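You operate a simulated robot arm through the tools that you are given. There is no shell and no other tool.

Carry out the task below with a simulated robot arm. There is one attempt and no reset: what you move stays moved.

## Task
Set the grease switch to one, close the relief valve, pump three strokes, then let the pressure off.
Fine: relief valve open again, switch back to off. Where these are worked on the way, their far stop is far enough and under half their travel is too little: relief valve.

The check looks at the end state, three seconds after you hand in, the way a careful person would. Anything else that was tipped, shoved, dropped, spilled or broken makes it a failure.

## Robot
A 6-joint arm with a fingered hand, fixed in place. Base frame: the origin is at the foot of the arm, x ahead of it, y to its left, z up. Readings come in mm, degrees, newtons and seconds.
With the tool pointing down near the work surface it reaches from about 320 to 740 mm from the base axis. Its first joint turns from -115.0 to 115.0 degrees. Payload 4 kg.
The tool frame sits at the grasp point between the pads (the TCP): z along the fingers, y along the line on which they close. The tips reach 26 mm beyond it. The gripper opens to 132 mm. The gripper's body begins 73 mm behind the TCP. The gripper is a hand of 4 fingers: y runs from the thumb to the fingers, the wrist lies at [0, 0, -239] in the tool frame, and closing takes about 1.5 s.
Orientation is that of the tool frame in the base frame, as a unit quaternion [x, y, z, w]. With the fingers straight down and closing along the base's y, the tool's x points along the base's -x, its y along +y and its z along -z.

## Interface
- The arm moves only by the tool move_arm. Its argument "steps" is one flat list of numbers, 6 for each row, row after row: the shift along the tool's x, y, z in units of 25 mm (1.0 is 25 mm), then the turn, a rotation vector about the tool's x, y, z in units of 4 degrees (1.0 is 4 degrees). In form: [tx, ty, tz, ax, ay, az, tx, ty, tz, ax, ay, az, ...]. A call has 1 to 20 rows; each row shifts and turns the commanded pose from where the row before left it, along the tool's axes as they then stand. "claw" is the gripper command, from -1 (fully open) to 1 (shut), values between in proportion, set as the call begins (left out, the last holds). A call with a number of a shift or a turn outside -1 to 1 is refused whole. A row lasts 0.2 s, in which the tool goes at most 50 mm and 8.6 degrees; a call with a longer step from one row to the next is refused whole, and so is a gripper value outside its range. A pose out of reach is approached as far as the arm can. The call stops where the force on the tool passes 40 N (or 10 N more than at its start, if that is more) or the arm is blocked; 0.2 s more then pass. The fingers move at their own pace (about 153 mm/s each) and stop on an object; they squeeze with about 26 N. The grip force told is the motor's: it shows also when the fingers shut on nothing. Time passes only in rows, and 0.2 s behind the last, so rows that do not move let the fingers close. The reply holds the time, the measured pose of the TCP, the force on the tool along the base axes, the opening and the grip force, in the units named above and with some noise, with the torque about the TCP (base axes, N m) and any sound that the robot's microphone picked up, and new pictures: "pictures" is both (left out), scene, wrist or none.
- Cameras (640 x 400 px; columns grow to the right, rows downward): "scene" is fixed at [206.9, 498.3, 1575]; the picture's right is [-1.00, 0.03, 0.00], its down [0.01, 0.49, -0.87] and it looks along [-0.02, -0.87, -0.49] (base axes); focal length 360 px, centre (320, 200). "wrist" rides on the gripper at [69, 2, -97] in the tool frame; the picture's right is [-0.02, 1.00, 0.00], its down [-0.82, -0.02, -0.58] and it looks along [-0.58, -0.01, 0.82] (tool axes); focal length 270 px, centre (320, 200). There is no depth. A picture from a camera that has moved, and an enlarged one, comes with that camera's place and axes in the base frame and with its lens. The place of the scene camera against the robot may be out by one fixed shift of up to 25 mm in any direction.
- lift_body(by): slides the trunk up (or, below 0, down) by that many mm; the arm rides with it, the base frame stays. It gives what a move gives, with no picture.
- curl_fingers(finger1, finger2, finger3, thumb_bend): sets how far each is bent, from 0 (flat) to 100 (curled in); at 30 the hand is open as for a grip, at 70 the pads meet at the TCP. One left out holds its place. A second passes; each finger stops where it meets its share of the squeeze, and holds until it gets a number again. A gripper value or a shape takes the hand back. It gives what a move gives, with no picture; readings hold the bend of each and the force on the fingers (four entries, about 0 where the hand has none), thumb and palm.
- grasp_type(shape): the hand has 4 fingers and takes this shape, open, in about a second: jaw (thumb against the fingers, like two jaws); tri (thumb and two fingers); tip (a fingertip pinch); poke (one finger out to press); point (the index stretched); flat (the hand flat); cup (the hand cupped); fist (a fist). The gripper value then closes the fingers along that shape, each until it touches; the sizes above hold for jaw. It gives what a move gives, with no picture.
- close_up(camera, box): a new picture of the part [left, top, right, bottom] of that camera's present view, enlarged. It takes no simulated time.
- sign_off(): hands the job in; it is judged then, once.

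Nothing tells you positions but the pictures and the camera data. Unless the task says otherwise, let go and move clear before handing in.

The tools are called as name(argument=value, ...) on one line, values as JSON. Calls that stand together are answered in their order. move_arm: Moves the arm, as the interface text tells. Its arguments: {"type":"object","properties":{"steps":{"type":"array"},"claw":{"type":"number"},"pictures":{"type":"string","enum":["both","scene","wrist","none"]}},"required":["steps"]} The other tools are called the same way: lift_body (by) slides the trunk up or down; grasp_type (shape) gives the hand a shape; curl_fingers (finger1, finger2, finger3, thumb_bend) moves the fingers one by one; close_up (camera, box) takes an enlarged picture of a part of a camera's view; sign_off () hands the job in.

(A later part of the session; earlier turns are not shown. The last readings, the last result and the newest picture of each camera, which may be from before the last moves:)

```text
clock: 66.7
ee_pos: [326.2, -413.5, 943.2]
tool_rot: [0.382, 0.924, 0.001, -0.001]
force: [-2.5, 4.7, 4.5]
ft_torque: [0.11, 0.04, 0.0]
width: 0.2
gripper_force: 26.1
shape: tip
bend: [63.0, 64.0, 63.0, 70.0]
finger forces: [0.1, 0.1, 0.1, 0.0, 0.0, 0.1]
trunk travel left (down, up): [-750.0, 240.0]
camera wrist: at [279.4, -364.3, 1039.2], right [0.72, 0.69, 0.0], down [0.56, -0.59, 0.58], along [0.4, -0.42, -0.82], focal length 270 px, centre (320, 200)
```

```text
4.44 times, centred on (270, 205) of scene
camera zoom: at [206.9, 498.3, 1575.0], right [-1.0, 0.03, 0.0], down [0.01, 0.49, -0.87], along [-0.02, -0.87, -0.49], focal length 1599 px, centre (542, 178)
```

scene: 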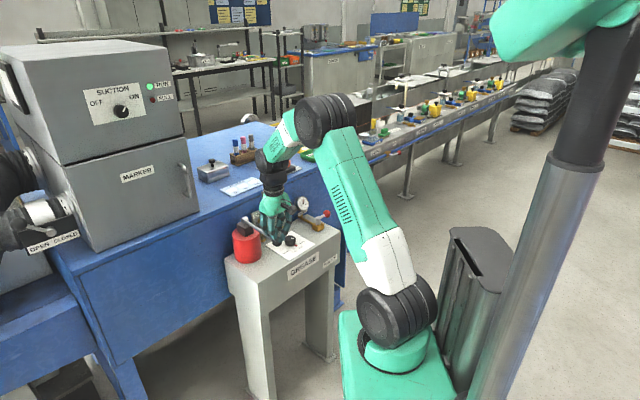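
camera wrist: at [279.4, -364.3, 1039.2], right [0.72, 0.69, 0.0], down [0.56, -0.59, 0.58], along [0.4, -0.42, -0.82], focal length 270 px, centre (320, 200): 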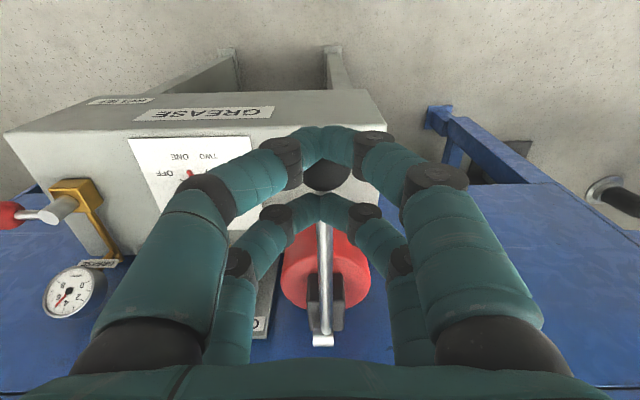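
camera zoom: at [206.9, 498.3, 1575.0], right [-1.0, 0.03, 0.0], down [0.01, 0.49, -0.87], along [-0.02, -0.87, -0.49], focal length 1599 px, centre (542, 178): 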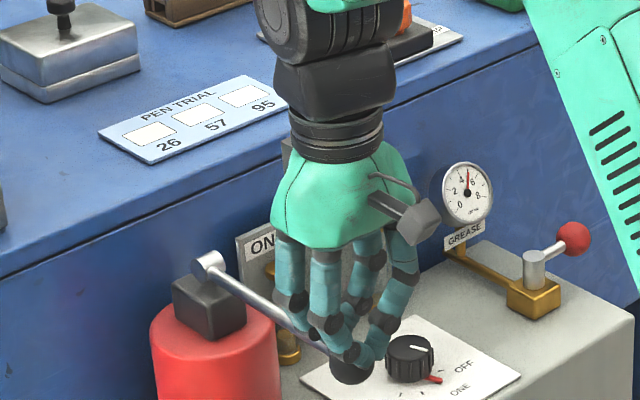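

The gauge has risen to about 5, so the line is taking pressure. Continuing down toward the bottom stop.

move_arm(steps=[-0.04, 0, 0.5, 0, 0, 0, -0.08, 0, 0.5, 0, 0, 0, -0.12, 0, 0.5, 0, 0, 0, 0, 0, 0, 0, 0, 0])

close_up(camera="scene", box=[220, 160, 320, 250])

```text
clock: 67.1
ee_pos: [327.4, -413.2, 933.5]
tool_rot: [0.382, 0.924, -0.002, 0.001]
force: [-8.3, 11.6, 25.5]
ft_torque: [0.4, 0.19, 0.04]
width: 0.1
gripper_force: 25.9
shape: tip
bend: [66.0, 66.0, 63.0, 70.0]
finger forces: [60.1, 0.0, 0.0, 0.0, 0.0, 0.0]
trunk travel left (down, up): [-750.0, 240.0]
stopped in row 2: the force on the tool passed its limit at 48 N (the readings are from after the stop); the commanded pose is now the measured one
camera wrist: at [279.9, -363.4, 1030.6], right [0.72, 0.69, 0.0], down [0.56, -0.59, 0.58], along [0.4, -0.42, -0.81], focal length 270 px, centre (320, 200)
```

scene: 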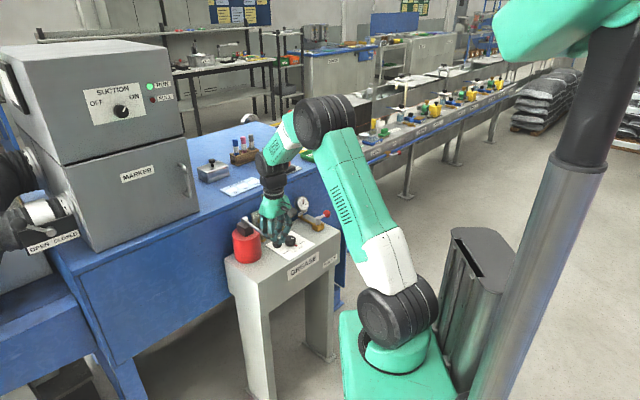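
wrist: 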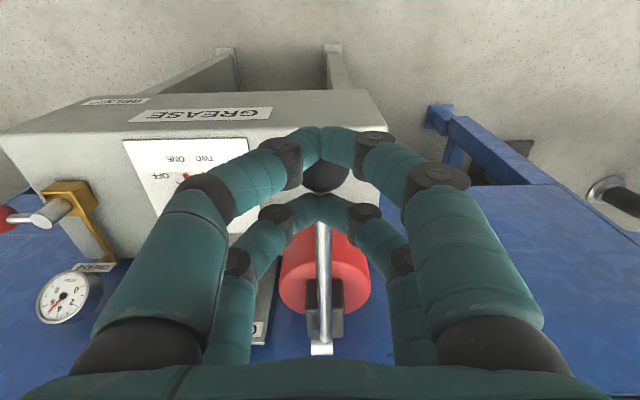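

```text
4.44 times, centred on (270, 205) of scene
camera zoom: at [206.9, 498.3, 1575.0], right [-1.0, 0.03, 0.0], down [0.01, 0.49, -0.87], along [-0.02, -0.87, -0.49], focal length 1599 px, centre (542, 178)
```

zoom: 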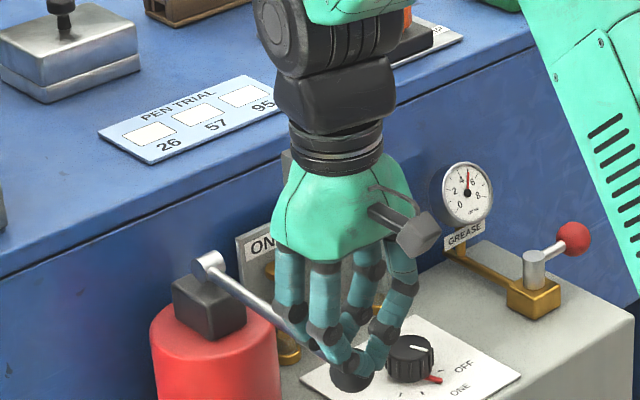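

The lever stopped hard near ball height 900 at 48 N, which should be the bottom of the stroke. I'll raise the hand slowly to see if the lever springs back.

move_arm(steps=[0, 0, -0.4, 0, 0, 0, 0, 0, -0.4, 0, 0, 0, 0, 0, 0, 0, 0, 0])

close_up(camera="scene", box=[220, 160, 320, 250])

close_up(camera="scene", box=[285, 190, 325, 220])

```text
clock: 67.9
ee_pos: [327.2, -413.8, 951.3]
tool_rot: [0.383, 0.924, -0.002, 0.001]
force: [-7.3, 11.5, 5.4]
ft_torque: [0.38, 0.24, 0.05]
width: 0.0
gripper_force: 25.5
shape: tip
bend: [65.0, 65.0, 63.0, 70.0]
finger forces: [0.0, 0.0, 0.0, 0.0, 0.0, 0.0]
trunk travel left (down, up): [-750.0, 240.0]
camera wrist: at [280.5, -364.1, 1047.2], right [0.72, 0.69, 0.0], down [0.56, -0.59, 0.58], along [0.4, -0.42, -0.82], focal length 270 px, centre (320, 200)
```

scene: 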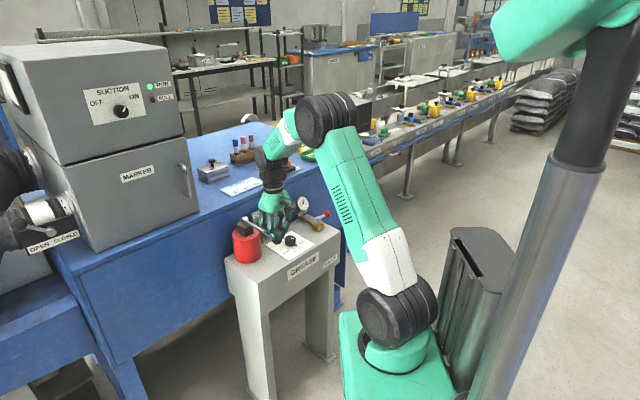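
wrist: 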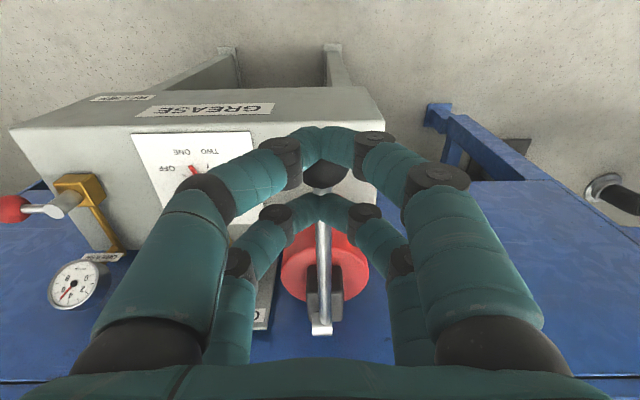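

```text
4.44 times, centred on (270, 205) of scene
camera zoom: at [206.9, 498.3, 1575.0], right [-1.0, 0.03, 0.0], down [0.01, 0.49, -0.87], along [-0.02, -0.87, -0.49], focal length 1599 px, centre (542, 178)
```

zoom: 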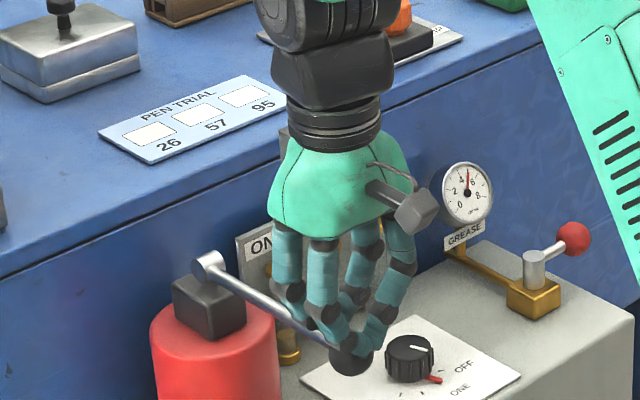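

```text
13.33 times, centred on (305, 205) of scene
camera zoom: at [206.9, 498.3, 1575.0], right [-1.0, 0.03, 0.0], down [0.01, 0.49, -0.87], along [-0.02, -0.87, -0.49], focal length 4796 px, centre (520, 133)
```

zoom: 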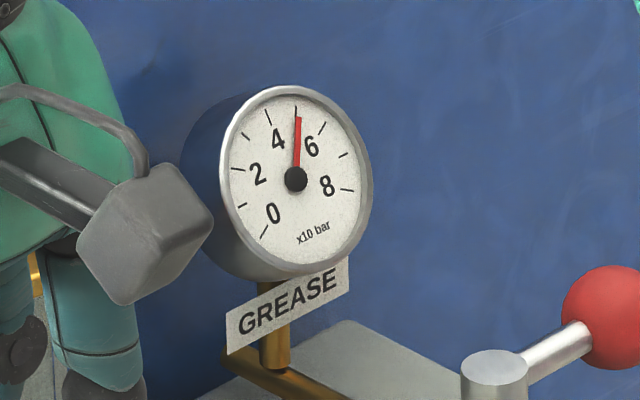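

The gauge holds at 5 and the lever came up with the hand. I'll keep raising to see how far it follows.

move_arm(steps=[0.02, 0, -0.4, 0, 0, 0, 0.02, 0, -0.4, 0, 0, 0, 0, 0, 0, 0, 0, 0], pictures="wrist")

close_up(camera="scene", box=[220, 160, 320, 250])

```text
clock: 68.7
ee_pos: [327.4, -414.8, 970.6]
tool_rot: [0.381, 0.924, -0.002, 0.002]
force: [-1.5, 2.4, 2.7]
ft_torque: [0.09, 0.08, 0.04]
width: 0.0
gripper_force: 26.1
shape: tip
bend: [65.0, 65.0, 63.0, 70.0]
finger forces: [0.1, 0.1, 0.0, 0.0, 0.0, 0.0]
trunk travel left (down, up): [-750.0, 240.0]
camera wrist: at [280.8, -364.8, 1067.3], right [0.72, 0.69, 0.0], down [0.56, -0.59, 0.58], along [0.4, -0.42, -0.81], focal length 270 px, centre (320, 200)
```

wrist: 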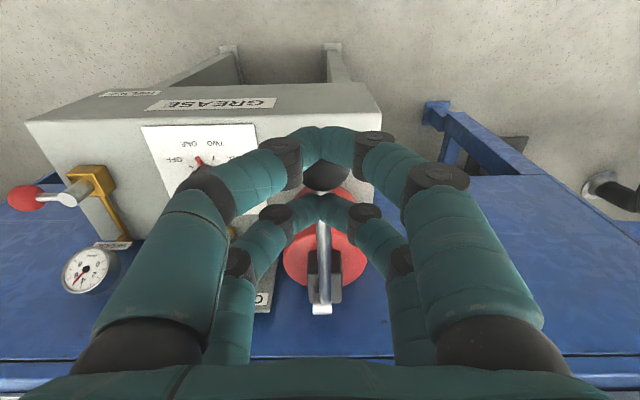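

```text
4.44 times, centred on (270, 205) of scene
camera zoom: at [206.9, 498.3, 1575.0], right [-1.0, 0.03, 0.0], down [0.01, 0.49, -0.87], along [-0.02, -0.87, -0.49], focal length 1599 px, centre (542, 178)
```

zoom: 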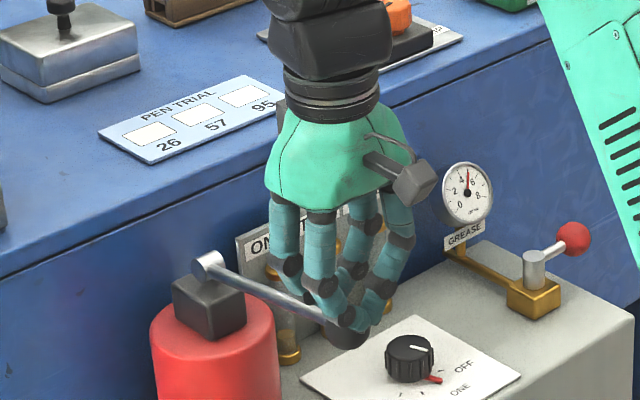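

The lever pushes back up against the fingers, so it has a spring return. I'll raise clear to confirm it returns fully to the top.

move_arm(steps=[0.02, 0, -0.5, 0, 0, 0, 0, 0, -0.5, 0, 0, 0, 0, 0, -0.5, 0, 0, 0, 0, 0, 0, 0, 0, 0], pictures="wrist")

close_up(camera="scene", box=[220, 160, 320, 250])

close_up(camera="scene", box=[285, 190, 325, 220])

```text
clock: 69.7
ee_pos: [326.8, -413.6, 1007.2]
tool_rot: [0.382, 0.924, -0.001, 0.0]
force: [0.4, 0.1, -0.7]
ft_torque: [0.02, -0.01, -0.03]
width: 0.0
gripper_force: 25.6
shape: tip
bend: [65.0, 65.0, 63.0, 70.0]
finger forces: [0.0, 0.0, 0.0, 0.0, 0.0, 0.1]
trunk travel left (down, up): [-750.0, 240.0]
camera wrist: at [280.3, -365.3, 1104.3], right [0.72, 0.69, 0.0], down [0.56, -0.59, 0.58], along [0.4, -0.42, -0.82], focal length 270 px, centre (320, 200)
```

wrist: 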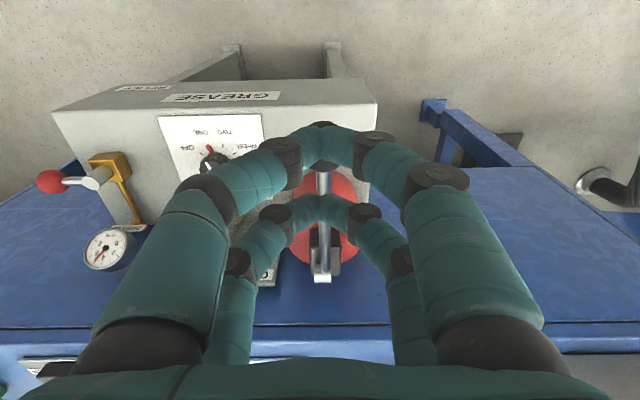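

```text
4.44 times, centred on (270, 205) of scene
camera zoom: at [206.9, 498.3, 1575.0], right [-1.0, 0.03, 0.0], down [0.01, 0.49, -0.87], along [-0.02, -0.87, -0.49], focal length 1599 px, centre (542, 178)
```

zoom: 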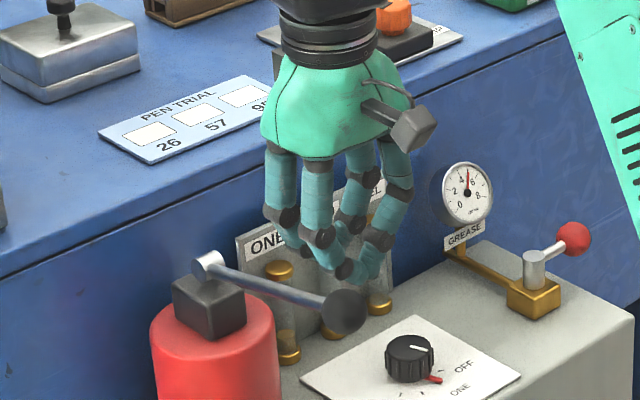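

```text
13.33 times, centred on (305, 205) of scene
camera zoom: at [206.9, 498.3, 1575.0], right [-1.0, 0.03, 0.0], down [0.01, 0.49, -0.87], along [-0.02, -0.87, -0.49], focal length 4796 px, centre (520, 133)
```

zoom: 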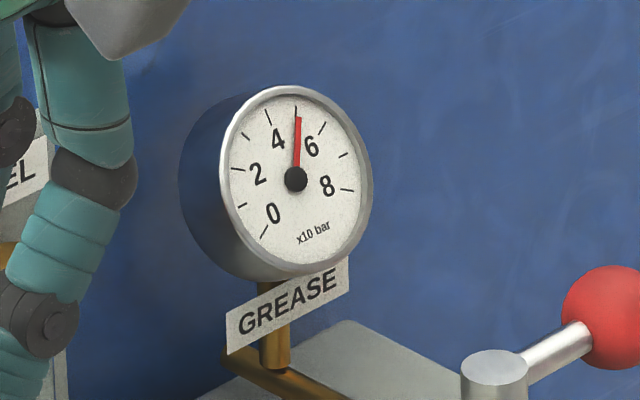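

The lever is back at the top and the gauge holds at 5. I'll look at the injectors for any stroke indicator before pumping again.

close_up(camera="scene", box=[265, 195, 315, 245])

close_up(camera="wrist", box=[20, 100, 420, 320])

```text
8.00 times, centred on (290, 220) of scene
camera zoom: at [206.9, 498.3, 1575.0], right [-1.0, 0.03, 0.0], down [0.01, 0.49, -0.87], along [-0.02, -0.87, -0.49], focal length 2878 px, centre (560, 40)
```

zoom: 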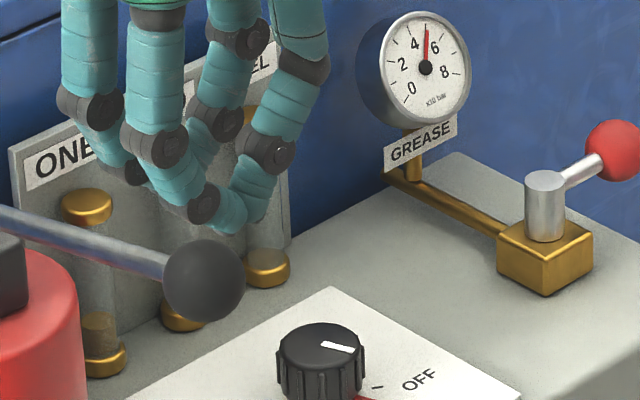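

```text
1.60 times, centred on (220, 210) of wrist
camera zoom: at [280.3, -365.3, 1104.3], right [0.72, 0.69, 0.0], down [0.56, -0.59, 0.58], along [0.4, -0.42, -0.82], focal length 432 px, centre (480, 184)
```

zoom: 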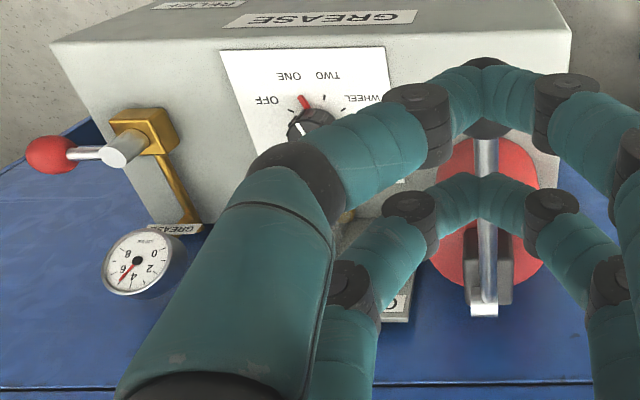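

Injector ONE now shows a slug of grease about a quarter of the way up its sight glass, so that stroke counted on the right line. Second stroke: press down to the same depth.

move_arm(steps=[0, 0, 0.5, 0, 0, 0, 0, 0, 0.5, 0, 0, 0, 0.01, 0, 0.5, 0, 0, 0, 0.01, 0, 0.5, 0, 0, 0, 0, 0, 0.5, 0, 0, 0, 0, 0, 0.2, 0, 0, 0, 0, 0, 0.2, 0, 0, 0, 0, 0, 0, 0, 0, 0], pictures="wrist")

close_up(camera="scene", box=[220, 160, 320, 250])

close_up(camera="scene", box=[265, 195, 315, 245])

```text
clock: 71.5
ee_pos: [327.2, -413.5, 935.0]
tool_rot: [0.382, 0.924, -0.001, 0.001]
force: [-4.3, 5.3, 5.9]
ft_torque: [0.17, 0.08, 0.03]
width: 0.0
gripper_force: 25.9
shape: tip
bend: [65.0, 65.0, 63.0, 70.0]
finger forces: [0.0, 0.0, 0.1, 0.0, 0.0, 0.0]
trunk travel left (down, up): [-750.0, 240.0]
camera wrist: at [279.9, -363.5, 1032.4], right [0.72, 0.69, 0.0], down [0.56, -0.59, 0.58], along [0.4, -0.42, -0.82], focal length 270 px, centre (320, 200)
```

wrist: 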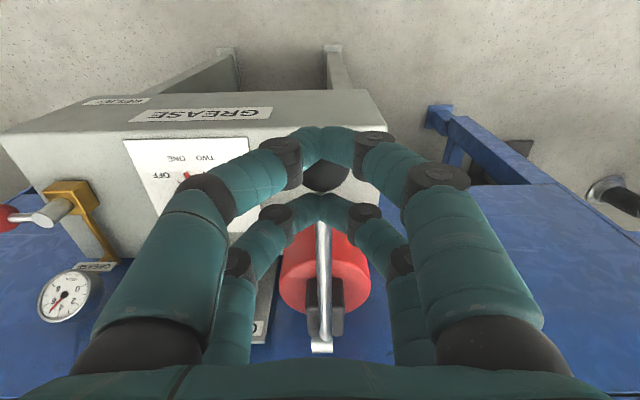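

```text
4.44 times, centred on (270, 205) of scene
camera zoom: at [206.9, 498.3, 1575.0], right [-1.0, 0.03, 0.0], down [0.01, 0.49, -0.87], along [-0.02, -0.87, -0.49], focal length 1599 px, centre (542, 178)
```

zoom: 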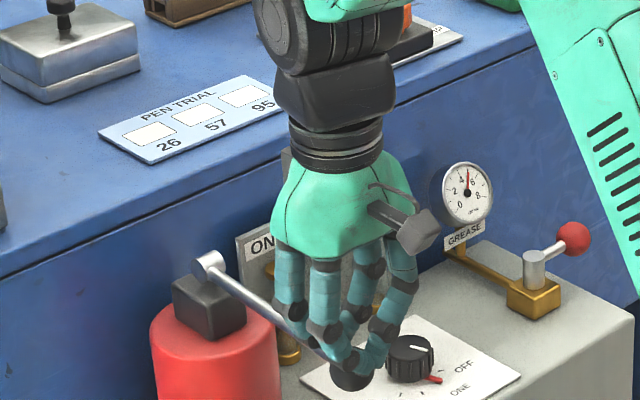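

```text
8.00 times, centred on (290, 220) of scene
camera zoom: at [206.9, 498.3, 1575.0], right [-1.0, 0.03, 0.0], down [0.01, 0.49, -0.87], along [-0.02, -0.87, -0.49], focal length 2878 px, centre (560, 40)
```

zoom: 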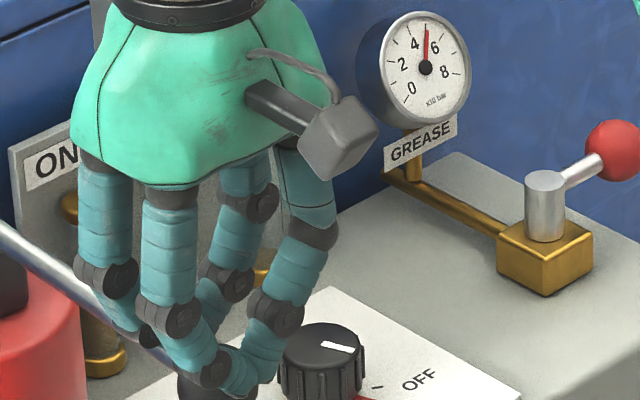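

This matches the first stroke's depth to within about 2 mm. I'll press slightly further to touch the bottom stop, as before.

move_arm(steps=[0, 0, 0.07, 0, 0, 0, 0, 0, 0.06, 0, 0, 0, 0, 0, 0, 0, 0, 0], pictures="none")

```text
clock: 72.3
ee_pos: [327.8, -412.3, 933.4]
tool_rot: [0.382, 0.924, -0.001, 0.002]
force: [-3.4, 9.4, 20.8]
ft_torque: [0.26, 0.05, 0.04]
width: 0.0
gripper_force: 26.1
shape: tip
bend: [65.0, 65.0, 63.0, 70.0]
finger forces: [0.0, 0.0, 0.0, 0.0, 0.1, 0.1]
trunk travel left (down, up): [-750.0, 240.0]
```

The force rose to 21 N at the same depth, so the second stroke has reached the bottom stop. I'll raise the hand fully to let the lever return, then check the sight glass.

move_arm(steps=[0, 0, -0.4, 0, 0, 0, 0, 0, -0.4, 0, 0, 0, 0, 0, -0.4, 0, 0, 0, 0, 0, -0.6, 0, 0, 0, 0, 0, -0.6, 0, 0, 0, 0, 0, -0.6, 0, 0, 0, 0, 0, 0, 0, 0, 0], pictures="wrist")

close_up(camera="scene", box=[220, 160, 320, 250])

close_up(camera="scene", box=[265, 195, 315, 245])

```text
clock: 73.9
ee_pos: [328.4, -414.9, 1007.0]
tool_rot: [0.383, 0.924, -0.001, 0.0]
force: [-0.2, -0.5, 0.2]
ft_torque: [0.01, 0.01, 0.01]
width: 0.4
gripper_force: 25.8
shape: tip
bend: [65.0, 65.0, 63.0, 70.0]
finger forces: [0.0, 0.1, 0.0, 0.1, 0.1, 0.0]
trunk travel left (down, up): [-750.0, 240.0]
camera wrist: at [280.2, -365.7, 1103.1], right [0.72, 0.69, 0.0], down [0.56, -0.59, 0.58], along [0.4, -0.42, -0.82], focal length 270 px, centre (320, 200)
```

wrist: 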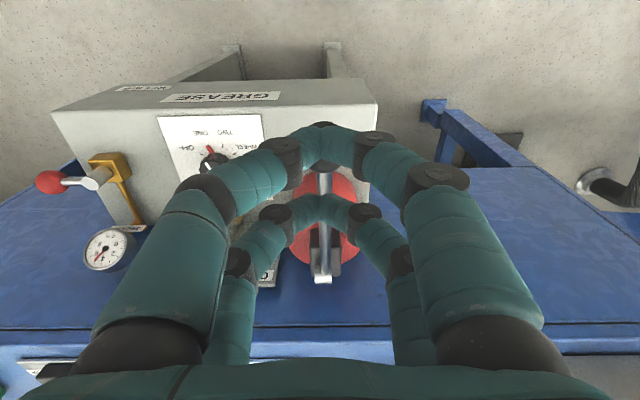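

```text
4.44 times, centred on (270, 205) of scene
camera zoom: at [206.9, 498.3, 1575.0], right [-1.0, 0.03, 0.0], down [0.01, 0.49, -0.87], along [-0.02, -0.87, -0.49], focal length 1599 px, centre (542, 178)
```

zoom: 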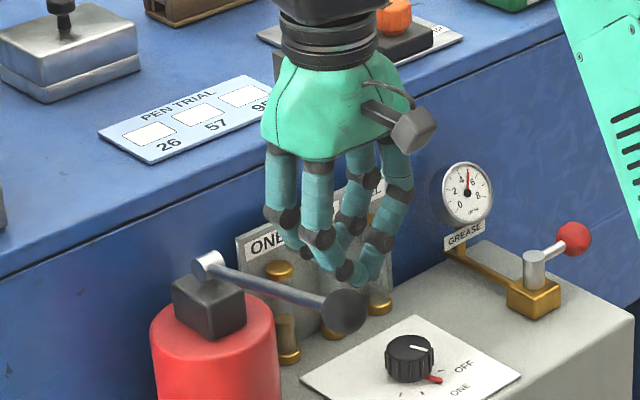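

```text
8.00 times, centred on (290, 220) of scene
camera zoom: at [206.9, 498.3, 1575.0], right [-1.0, 0.03, 0.0], down [0.01, 0.49, -0.87], along [-0.02, -0.87, -0.49], focal length 2878 px, centre (560, 40)
```

zoom: 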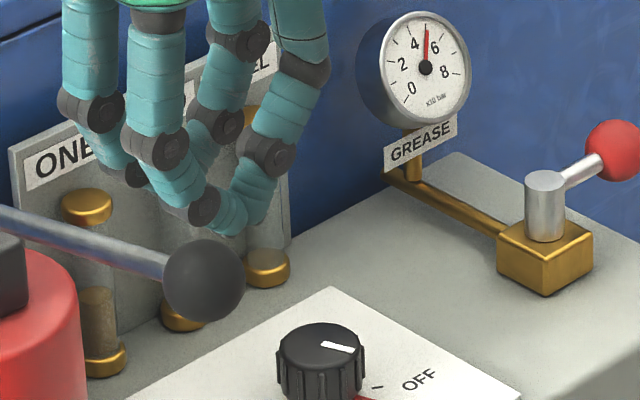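

The grease slug has doubled in height, so two strokes are counted, and the lever is back at the top. Third stroke, to the same stop.

move_arm(steps=[0, 0, 0.5, 0, 0, 0, 0, 0, 0.5, 0, 0, 0, 0.01, 0, 0.5, 0, 0, 0, 0.01, 0, 0.5, 0, 0, 0, 0, 0, 0.5, 0, 0, 0, 0, 0, 0.2, 0, 0, 0, 0, 0, 0.2, 0, 0, 0, 0, 0, 0.07, 0, 0, 0, 0, 0, 0.04, 0, 0, 0, 0, 0, 0, 0, 0, 0], pictures="wrist")

close_up(camera="scene", box=[220, 160, 320, 250])

```text
clock: 76.1
ee_pos: [327.0, -413.6, 933.6]
tool_rot: [0.383, 0.924, -0.002, 0.002]
force: [-3.8, 6.8, 26.8]
ft_torque: [0.26, 0.07, 0.02]
width: 0.1
gripper_force: 25.7
shape: tip
bend: [66.0, 66.0, 63.0, 70.0]
finger forces: [0.0, 0.1, 0.0, 0.0, 0.0, 0.1]
trunk travel left (down, up): [-750.0, 240.0]
camera wrist: at [279.5, -363.1, 1030.4], right [0.72, 0.69, 0.0], down [0.56, -0.59, 0.58], along [0.4, -0.42, -0.81], focal length 270 px, centre (320, 200)
```

wrist: 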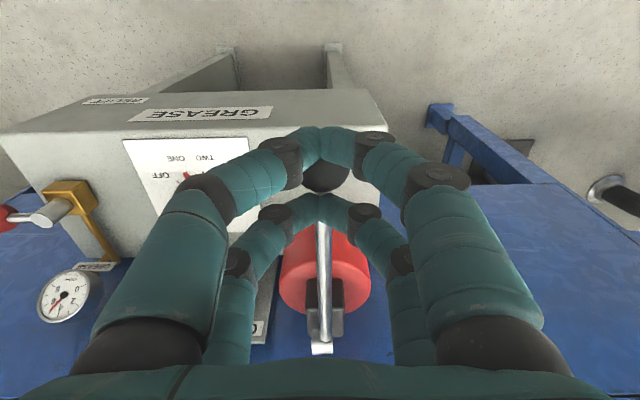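

```text
4.44 times, centred on (270, 205) of scene
camera zoom: at [206.9, 498.3, 1575.0], right [-1.0, 0.03, 0.0], down [0.01, 0.49, -0.87], along [-0.02, -0.87, -0.49], focal length 1599 px, centre (542, 178)
```

zoom: 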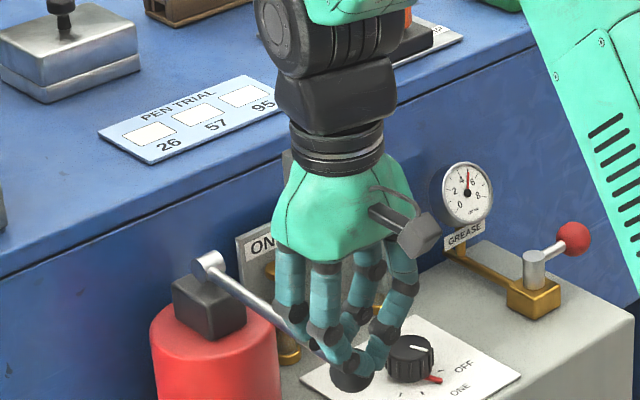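

The third stroke hit the bottom stop at 27 N. I'll raise slowly so the lever returns, and check the sight glass again.

move_arm(steps=[0, 0, -0.4, 0, 0, 0, 0, 0, -0.4, 0, 0, 0, 0, 0, -0.4, 0, 0, 0, 0, 0, -0.6, 0, 0, 0, 0, 0, -0.6, 0, 0, 0, 0, 0, -0.8, 0, 0, 0, 0, 0, -0.8, 0, 0, 0, 0, 0, -0.8, 0, 0, 0, 0, 0, 0, 0, 0, 0], pictures="wrist")

close_up(camera="scene", box=[220, 160, 320, 250])

close_up(camera="scene", box=[265, 195, 315, 245])

```text
clock: 78.1
ee_pos: [324.7, -413.0, 1051.9]
tool_rot: [0.382, 0.924, -0.001, 0.0]
force: [-0.2, 1.0, 0.0]
ft_torque: [0.01, 0.0, 0.01]
width: 0.0
gripper_force: 26.1
shape: tip
bend: [65.0, 65.0, 63.0, 70.0]
finger forces: [0.0, 0.0, 0.1, 0.0, 0.0, 0.0]
trunk travel left (down, up): [-750.0, 240.0]
camera wrist: at [279.5, -363.5, 1149.0], right [0.72, 0.69, 0.0], down [0.56, -0.59, 0.58], along [0.4, -0.42, -0.82], focal length 270 px, centre (320, 200)
```

wrist: 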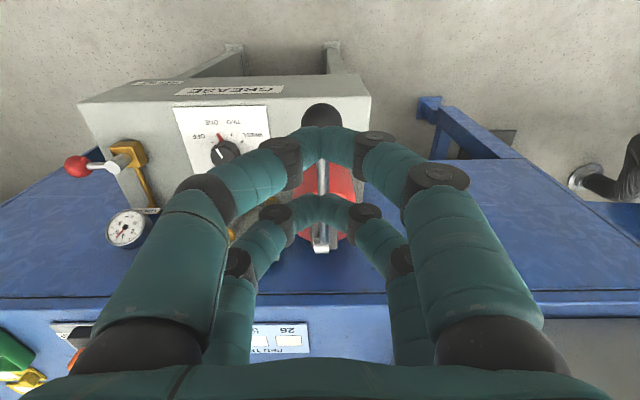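

```text
4.44 times, centred on (270, 205) of scene
camera zoom: at [206.9, 498.3, 1575.0], right [-1.0, 0.03, 0.0], down [0.01, 0.49, -0.87], along [-0.02, -0.87, -0.49], focal length 1599 px, centre (542, 178)
```

zoom: 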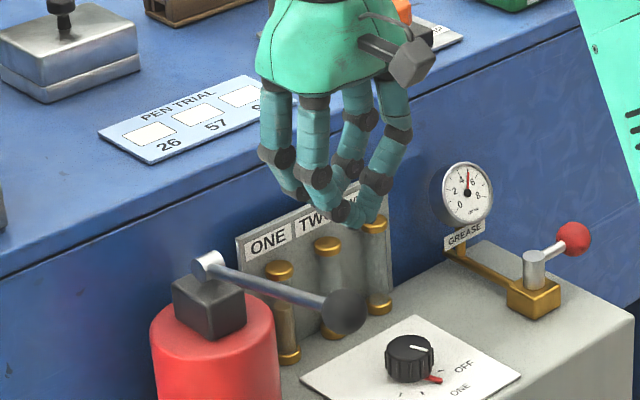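

```text
8.00 times, centred on (290, 220) of scene
camera zoom: at [206.9, 498.3, 1575.0], right [-1.0, 0.03, 0.0], down [0.01, 0.49, -0.87], along [-0.02, -0.87, -0.49], focal length 2878 px, centre (560, 40)
```

zoom: 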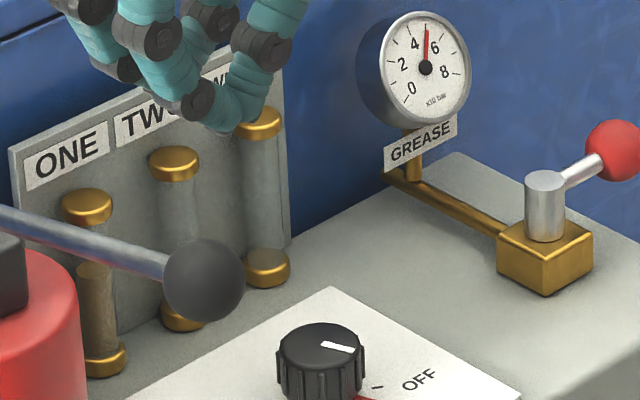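

Three strokes are in: the grease slug grew by one step each time, and the lever is back at rest. Next is releasing the pressure, so I'll move back over to the relief valve.

move_arm(steps=[-0.127, -0.934, 0.1, 0, 0, 0, -0.127, -0.934, 0.1, 0, 0, 0, -0.127, -0.934, 0.1, 0, 0, 0, -0.127, -0.934, 0.1, 0, 0, 0, -0.127, -0.934, 0.4, 0, 0, 0, -0.127, -0.934, 0.4, 0, 0, 0, -0.127, -0.934, 0.4, 0, 0, 0, -0.127, -0.934, 0.4, 0, 0, 0, -0.127, -0.934, 0.4, 0, 0, 0, -0.127, -0.934, 0.4, 0, 0, 0, -0.127, -0.934, 0.4, 0, 0, 0, -0.127, -0.934, 0.4, 0, 0, 0, 0, 0, 0, 0, 0, 0], claw=-0.3, pictures="none")

curl_fingers(finger1=100, finger2=100, finger3=38, thumb_bend=100)

move_arm(steps=[0, 0, 0, 0, 0, 0])

close_up(camera="scene", box=[270, 150, 370, 240])

```text
clock: 80.9
ee_pos: [155.1, -639.0, 961.8]
tool_rot: [0.382, 0.924, -0.001, 0.0]
force: [-1.0, 0.0, -0.4]
ft_torque: [-0.01, -0.05, -0.01]
width: 85.4
gripper_force: 0.1
shape: tip
bend: [70.0, 70.0, 70.0, 64.0]
finger forces: [0.1, 0.0, 0.0, 0.0, 0.0, 0.0]
trunk travel left (down, up): [-750.0, 240.0]
```

```text
clock: 81.9
ee_pos: [155.6, -640.7, 962.6]
tool_rot: [0.382, 0.924, 0.0, 0.0]
force: [-0.1, 0.0, 0.1]
ft_torque: [-0.01, 0.0, 0.02]
width: 0.3
gripper_force: 0.1
shape: fingers
bend: [100.0, 100.0, 38.0, 87.0]
finger forces: [0.0, 0.0, 0.1, 0.0, 0.0, 0.0]
trunk travel left (down, up): [-750.0, 240.0]
```

```text
clock: 82.3
ee_pos: [155.6, -639.2, 963.1]
tool_rot: [0.382, 0.924, -0.002, 0.001]
force: [0.0, 0.0, -0.4]
ft_torque: [-0.01, -0.01, -0.01]
width: 0.1
gripper_force: 0.1
shape: fingers
bend: [100.0, 100.0, 38.0, 87.0]
finger forces: [0.0, 0.0, 0.1, 0.0, 0.1, 0.0]
trunk travel left (down, up): [-750.0, 240.0]
camera wrist: at [107.9, -590.3, 1058.9], right [0.72, 0.69, 0.0], down [0.56, -0.59, 0.58], along [0.4, -0.42, -0.82], focal length 270 px, centre (320, 200)
```

scene: 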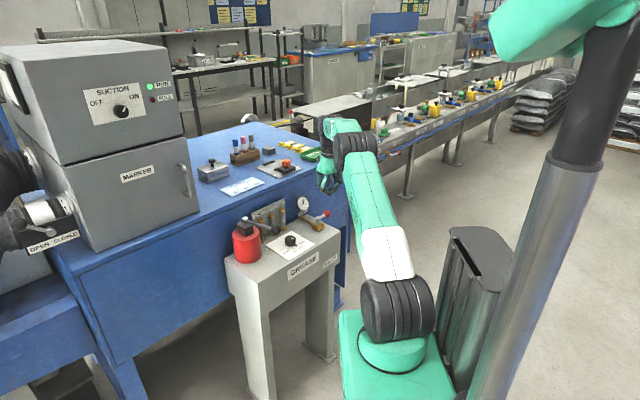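
wrist: 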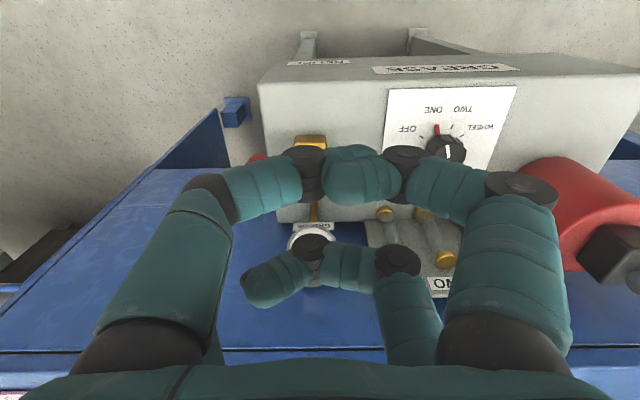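

```text
4.44 times, centred on (320, 195) of scene
camera zoom: at [206.9, 498.3, 1575.0], right [-1.0, 0.03, 0.0], down [0.01, 0.49, -0.87], along [-0.02, -0.87, -0.49], focal length 1599 px, centre (320, 222)
```

zoom: 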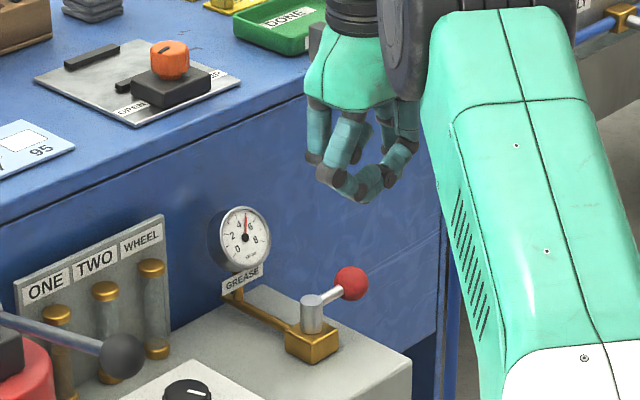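

The single finger would be hidden from the camera. I'll use the fingertip cage instead, turned 45° and tilted 8°, so the left rear finger can sweep the lever through the whole arc.

grasp_type(shape="tip")

move_arm(steps=[0, 0, 0, 0, 0, -0.9375, 0, 0, 0, 0, 0, -0.9375, 0, 0, 0, 0, 0, -0.9375, 0, 0, 0, 0, 0, -0.9375, 0, 0, 0, 0, 0, -0.9375, 0, 0, 0, 0, 0, -0.9375, 0, 0, 0, 0, 0, -0.9375, 0, 0, 0, 0, 0, -0.9375, 0, 0, 0, 0, 0, -0.9375, 0, 0, 0, 0, 0, -0.9375, 0, 0, 0, 0, 0, -0.9375, 0, 0, 0, 0, 0, -0.9375, 0, 0, 0, 0.977, -0.211, 0, 0, 0, 0, 0.977, -0.211, 0, -0.024, -0.613, 0.085, 0, 0, 0, -0.024, -0.613, 0.085, 0, 0, 0, -0.024, -0.613, 0.085, 0, 0, 0, -0.024, -0.613, 0.085, 0, 0, 0, 0, 0, 0, 0, 0, 0], claw=-0.21)

close_up(camera="wrist", box=[180, 60, 440, 260])

```text
clock: 83.2
ee_pos: [154.8, -640.3, 961.3]
tool_rot: [0.382, 0.924, -0.001, 0.001]
force: [-0.2, -0.6, 0.7]
ft_torque: [-0.01, 0.01, 0.02]
width: 132.0
gripper_force: 0.1
shape: tip
bend: [30.0, 30.0, 30.0, 30.0]
finger forces: [0.0, 0.1, 0.0, 0.0, 0.0, 0.0]
trunk travel left (down, up): [-750.0, 240.0]
```

```text
clock: 87.2
ee_pos: [159.6, -701.7, 962.6]
tool_rot: [-0.001, 0.997, -0.069, 0.015]
force: [0.6, -0.1, -0.2]
ft_torque: [0.02, -0.02, 0.01]
width: 80.5
gripper_force: 0.0
shape: tip
bend: [71.0, 71.0, 71.0, 70.0]
finger forces: [0.0, 0.0, 0.0, 0.0, 0.0, 0.0]
trunk travel left (down, up): [-750.0, 240.0]
camera wrist: at [88.2, -686.9, 1056.1], right [0.03, 0.99, -0.14], down [0.8, 0.06, 0.6], along [0.6, -0.12, -0.79], focal length 270 px, centre (320, 200)
```

scene: 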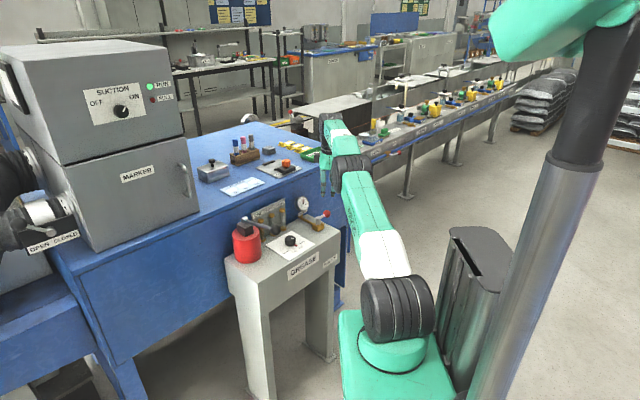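
wrist: 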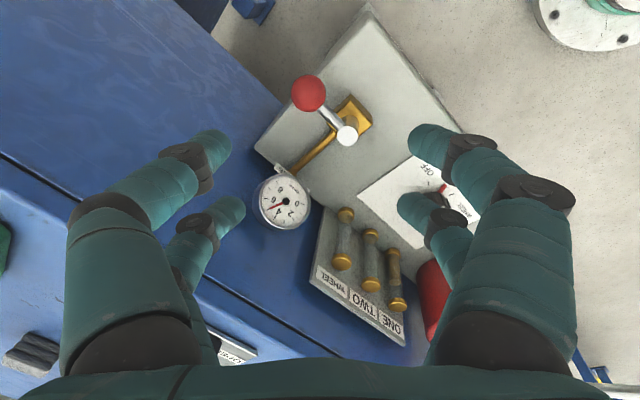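

```text
2.00 times, centred on (310, 160) of wrist
camera zoom: at [88.2, -686.9, 1056.1], right [0.03, 0.99, -0.14], down [0.8, 0.06, 0.6], along [0.6, -0.12, -0.79], focal length 541 px, centre (340, 280)
```

zoom: 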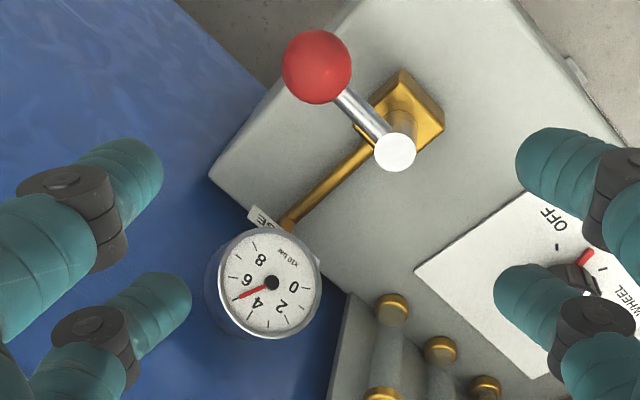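

I can see the valve clearly: stem, ball and pipe all match the 90° closed position, and the gauge holds at 5. I'll lower part way beside the ball and check clearances.

move_arm(steps=[0.027, 0.085, 0.914, 0, 0, 0, 0.027, 0.085, 0.914, 0, 0, 0, 0.027, 0.085, 0.914, 0, 0, 0, 0.027, 0.085, 0.914, 0, 0, 0, 0.027, 0.085, 0.914, 0, 0, 0, 0, 0, 0, 0, 0, 0], pictures="wrist")

close_up(camera="scene", box=[280, 160, 380, 250])

```text
clock: 88.6
ee_pos: [159.7, -707.7, 848.2]
tool_rot: [-0.001, 0.997, -0.069, 0.015]
force: [-0.2, 0.1, 0.7]
ft_torque: [-0.03, -0.01, 0.01]
width: 80.6
gripper_force: 0.0
shape: tip
bend: [71.0, 71.0, 71.0, 70.0]
finger forces: [0.0, 0.1, 0.1, 0.0, 0.1, 0.0]
trunk travel left (down, up): [-750.0, 240.0]
camera wrist: at [89.0, -693.4, 941.9], right [0.03, 0.99, -0.14], down [0.8, 0.06, 0.6], along [0.6, -0.13, -0.79], focal length 270 px, centre (320, 200)
```

wrist: 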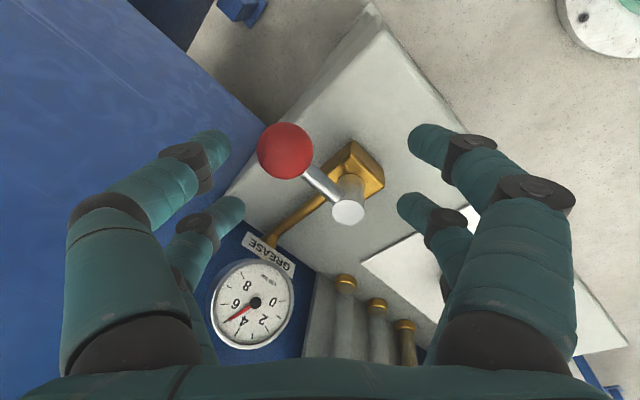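

```text
4.44 times, centred on (330, 205) of scene
camera zoom: at [206.9, 498.3, 1575.0], right [-1.0, 0.03, 0.0], down [0.01, 0.49, -0.87], along [-0.02, -0.87, -0.49], focal length 1599 px, centre (276, 178)
```

zoom: 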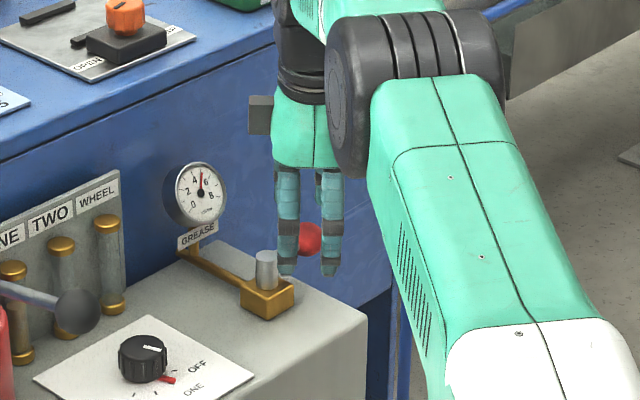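

The ball sits inside the open cage with clearance to both left fingers. I'll lower to ball height, then move forward to make contact.

move_arm(steps=[0.014, 0.065, 0.475, 0, 0, 0, 0.014, 0.065, 0.475, 0, 0, 0, 0.216, 0.216, -0.036, 0, 0, 0, 0.216, 0.216, -0.036, 0, 0, 0, 0, 0, 0, 0, 0, 0], pictures="wrist")

```text
clock: 89.8
ee_pos: [148.8, -696.9, 822.8]
tool_rot: [0.003, 0.998, -0.069, 0.011]
force: [-0.6, -1.1, -0.3]
ft_torque: [-0.04, -0.04, -0.01]
width: 80.5
gripper_force: 0.1
shape: tip
bend: [71.0, 71.0, 71.0, 70.0]
finger forces: [0.0, 0.1, 0.7, 0.0, 0.0, 0.0]
trunk travel left (down, up): [-750.0, 240.0]
camera wrist: at [78.8, -680.5, 917.3], right [0.03, 0.99, -0.14], down [0.8, 0.06, 0.59], along [0.59, -0.13, -0.79], focal length 270 px, centre (320, 200)
```

wrist: 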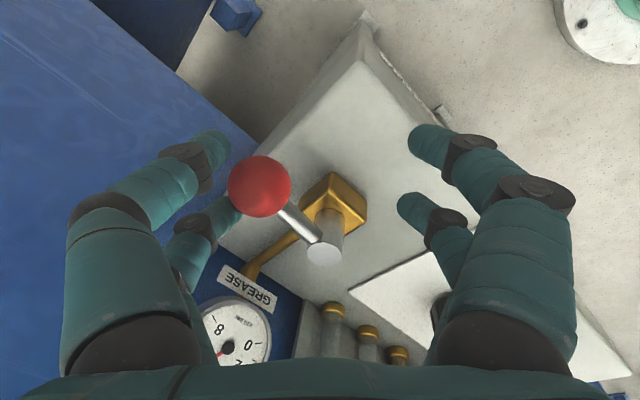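

The left rear finger is lightly touching the ball at 0.7 N. Now sweeping it along the arc toward open.

move_arm(steps=[0.26, 0.131, -0.026, 0, 0, 0, 0.261, 0.132, -0.026, 0, 0, 0, 0.218, 0.196, -0.033, 0, 0, 0, 0.219, 0.196, -0.034, 0, 0, 0, 0, 0, 0, 0, 0, 0], pictures="wrist")

```text
clock: 91.0
ee_pos: [145.9, -678.1, 822.3]
tool_rot: [0.003, 0.997, -0.07, 0.011]
force: [-2.6, -2.1, 1.5]
ft_torque: [-0.08, 0.04, -0.17]
width: 80.8
gripper_force: 0.0
shape: tip
bend: [71.0, 71.0, 70.0, 70.0]
finger forces: [0.1, 0.1, 1.2, 0.0, 3.2, 0.0]
out of reach, approached as far as the arm can: row 1, 2, 3, 4
trunk travel left (down, up): [-750.0, 240.0]
camera wrist: at [76.5, -661.9, 917.7], right [0.03, 0.99, -0.14], down [0.8, 0.06, 0.59], along [0.59, -0.13, -0.79], focal length 270 px, centre (320, 200)
```

wrist: 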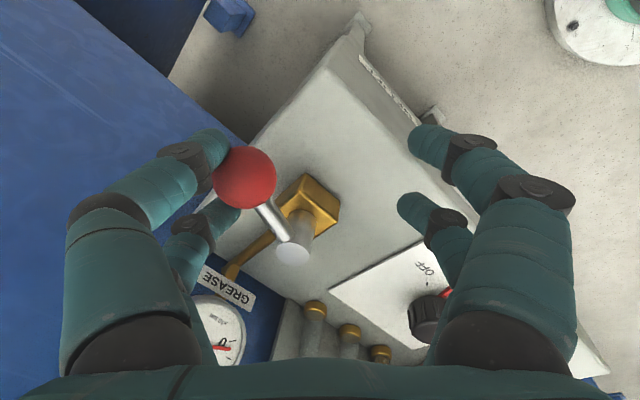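

That wasn't radius but a wrist joint limit at this hand angle. The lever is about 22° back and the ball is nested between the two left fingers. I'll turn the hand 12° the other way about the ball to get off the limit.

move_arm(steps=[-0.099, -0.0136, 0, 0, 0, 1, -0.099, -0.0136, 0, 0, 0, 1, -0.099, -0.0136, 0, 0, 0, 1, 0, 0, 0, 0, 0, 0], pictures="wrist")

```text
clock: 92.0
ee_pos: [155.1, -677.7, 823.3]
tool_rot: [0.103, 0.992, -0.067, 0.022]
force: [-1.9, -0.2, 1.3]
ft_torque: [-0.06, 0.06, -0.11]
width: 80.5
gripper_force: 0.0
shape: tip
bend: [71.0, 71.0, 71.0, 70.0]
finger forces: [0.0, 0.0, 0.7, 0.1, 3.0, 0.1]
trunk travel left (down, up): [-750.0, 240.0]
camera wrist: at [85.7, -649.3, 915.6], right [0.23, 0.96, -0.13], down [0.78, -0.11, 0.62], along [0.59, -0.24, -0.77], focal length 270 px, centre (320, 200)
```

wrist: 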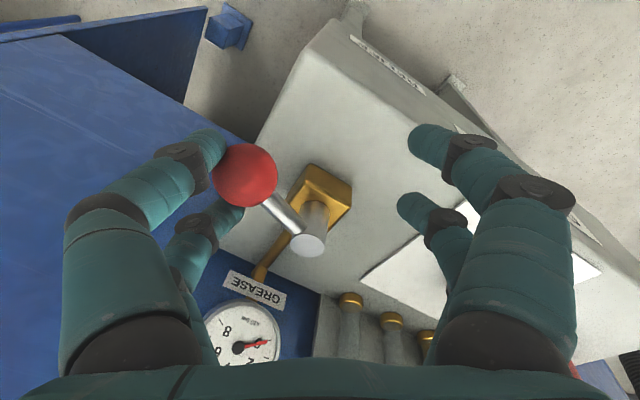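

The gauge has dropped to 0, so the pressure is already coming off. Continuing the sweep to bring the lever fully back to open.

move_arm(steps=[0.222, 0.407, -0.064, 0, 0, 0, 0.133, 0.516, -0.073, 0, 0, 0, 0, 0, 0, 0, 0, 0], pictures="wrist")

```text
clock: 92.8
ee_pos: [150.3, -653.0, 824.0]
tool_rot: [0.104, 0.992, -0.067, 0.022]
force: [-7.9, -2.0, 0.9]
ft_torque: [-0.1, 0.1, -0.36]
width: 81.7
gripper_force: 0.0
shape: tip
bend: [71.0, 71.0, 70.0, 70.0]
finger forces: [0.0, 0.1, 1.9, 0.1, 7.7, 0.1]
trunk travel left (down, up): [-750.0, 240.0]
camera wrist: at [81.2, -623.9, 916.1], right [0.23, 0.96, -0.13], down [0.78, -0.11, 0.62], along [0.59, -0.24, -0.77], focal length 270 px, centre (320, 200)
```

wrist: 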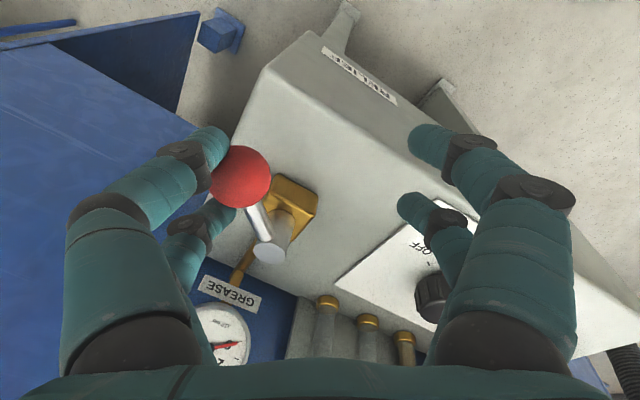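

The lever is about halfway back and following well, with slight inward pressure. I'll ease outward a touch and continue.

move_arm(steps=[0.075, 0.531, -0.072, 0, 0, 0, -0.086, 0.529, -0.062, 0, 0, 0, 0, 0, 0, 0, 0, 0], pictures="wrist")

```text
clock: 93.6
ee_pos: [156.1, -626.2, 824.4]
tool_rot: [0.103, 0.992, -0.067, 0.022]
force: [-7.9, 1.8, 3.6]
ft_torque: [-0.15, 0.17, -0.52]
width: 79.0
gripper_force: 0.1
shape: tip
bend: [71.0, 71.0, 68.0, 71.0]
finger forces: [0.0, 0.1, 3.9, 0.1, 7.2, 0.1]
trunk travel left (down, up): [-750.0, 240.0]
camera wrist: at [86.5, -597.7, 916.2], right [0.23, 0.96, -0.13], down [0.78, -0.11, 0.62], along [0.59, -0.24, -0.77], focal length 270 px, centre (320, 200)
```

wrist: 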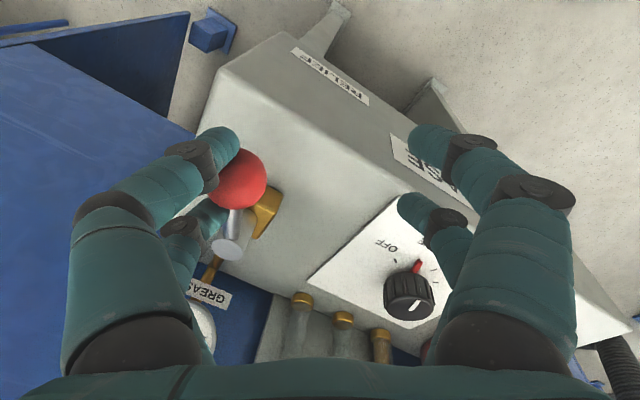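

The lever is within about 13° of open. I'll do the last part up to the stop.

move_arm(steps=[-0.061, 0.235, -0.026, 0, 0, 0, -0.062, 0.234, -0.026, 0, 0, 0, -0.078, 0.121, -0.011, 0, 0, 0, 0, 0, 0, 0, 0, 0], pictures="wrist")

```text
clock: 94.6
ee_pos: [163.2, -617.8, 826.2]
tool_rot: [0.104, 0.992, -0.072, 0.024]
force: [-12.8, -18.5, 8.7]
ft_torque: [-0.81, 0.13, -0.96]
width: 31.1
gripper_force: 24.5
shape: tip
bend: [69.0, 72.0, 69.0, 73.0]
finger forces: [0.0, 0.0, 21.9, 0.1, 0.0, 0.0]
trunk travel left (down, up): [-750.0, 240.0]
camera wrist: at [94.5, -588.5, 917.3], right [0.23, 0.96, -0.14], down [0.77, -0.1, 0.62], along [0.59, -0.25, -0.77], focal length 270 px, centre (320, 200)
```

wrist: 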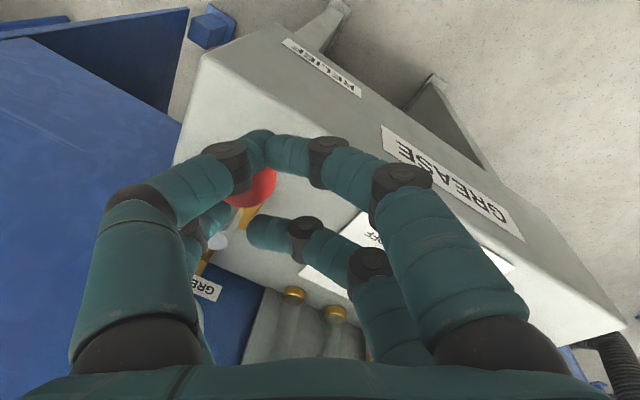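

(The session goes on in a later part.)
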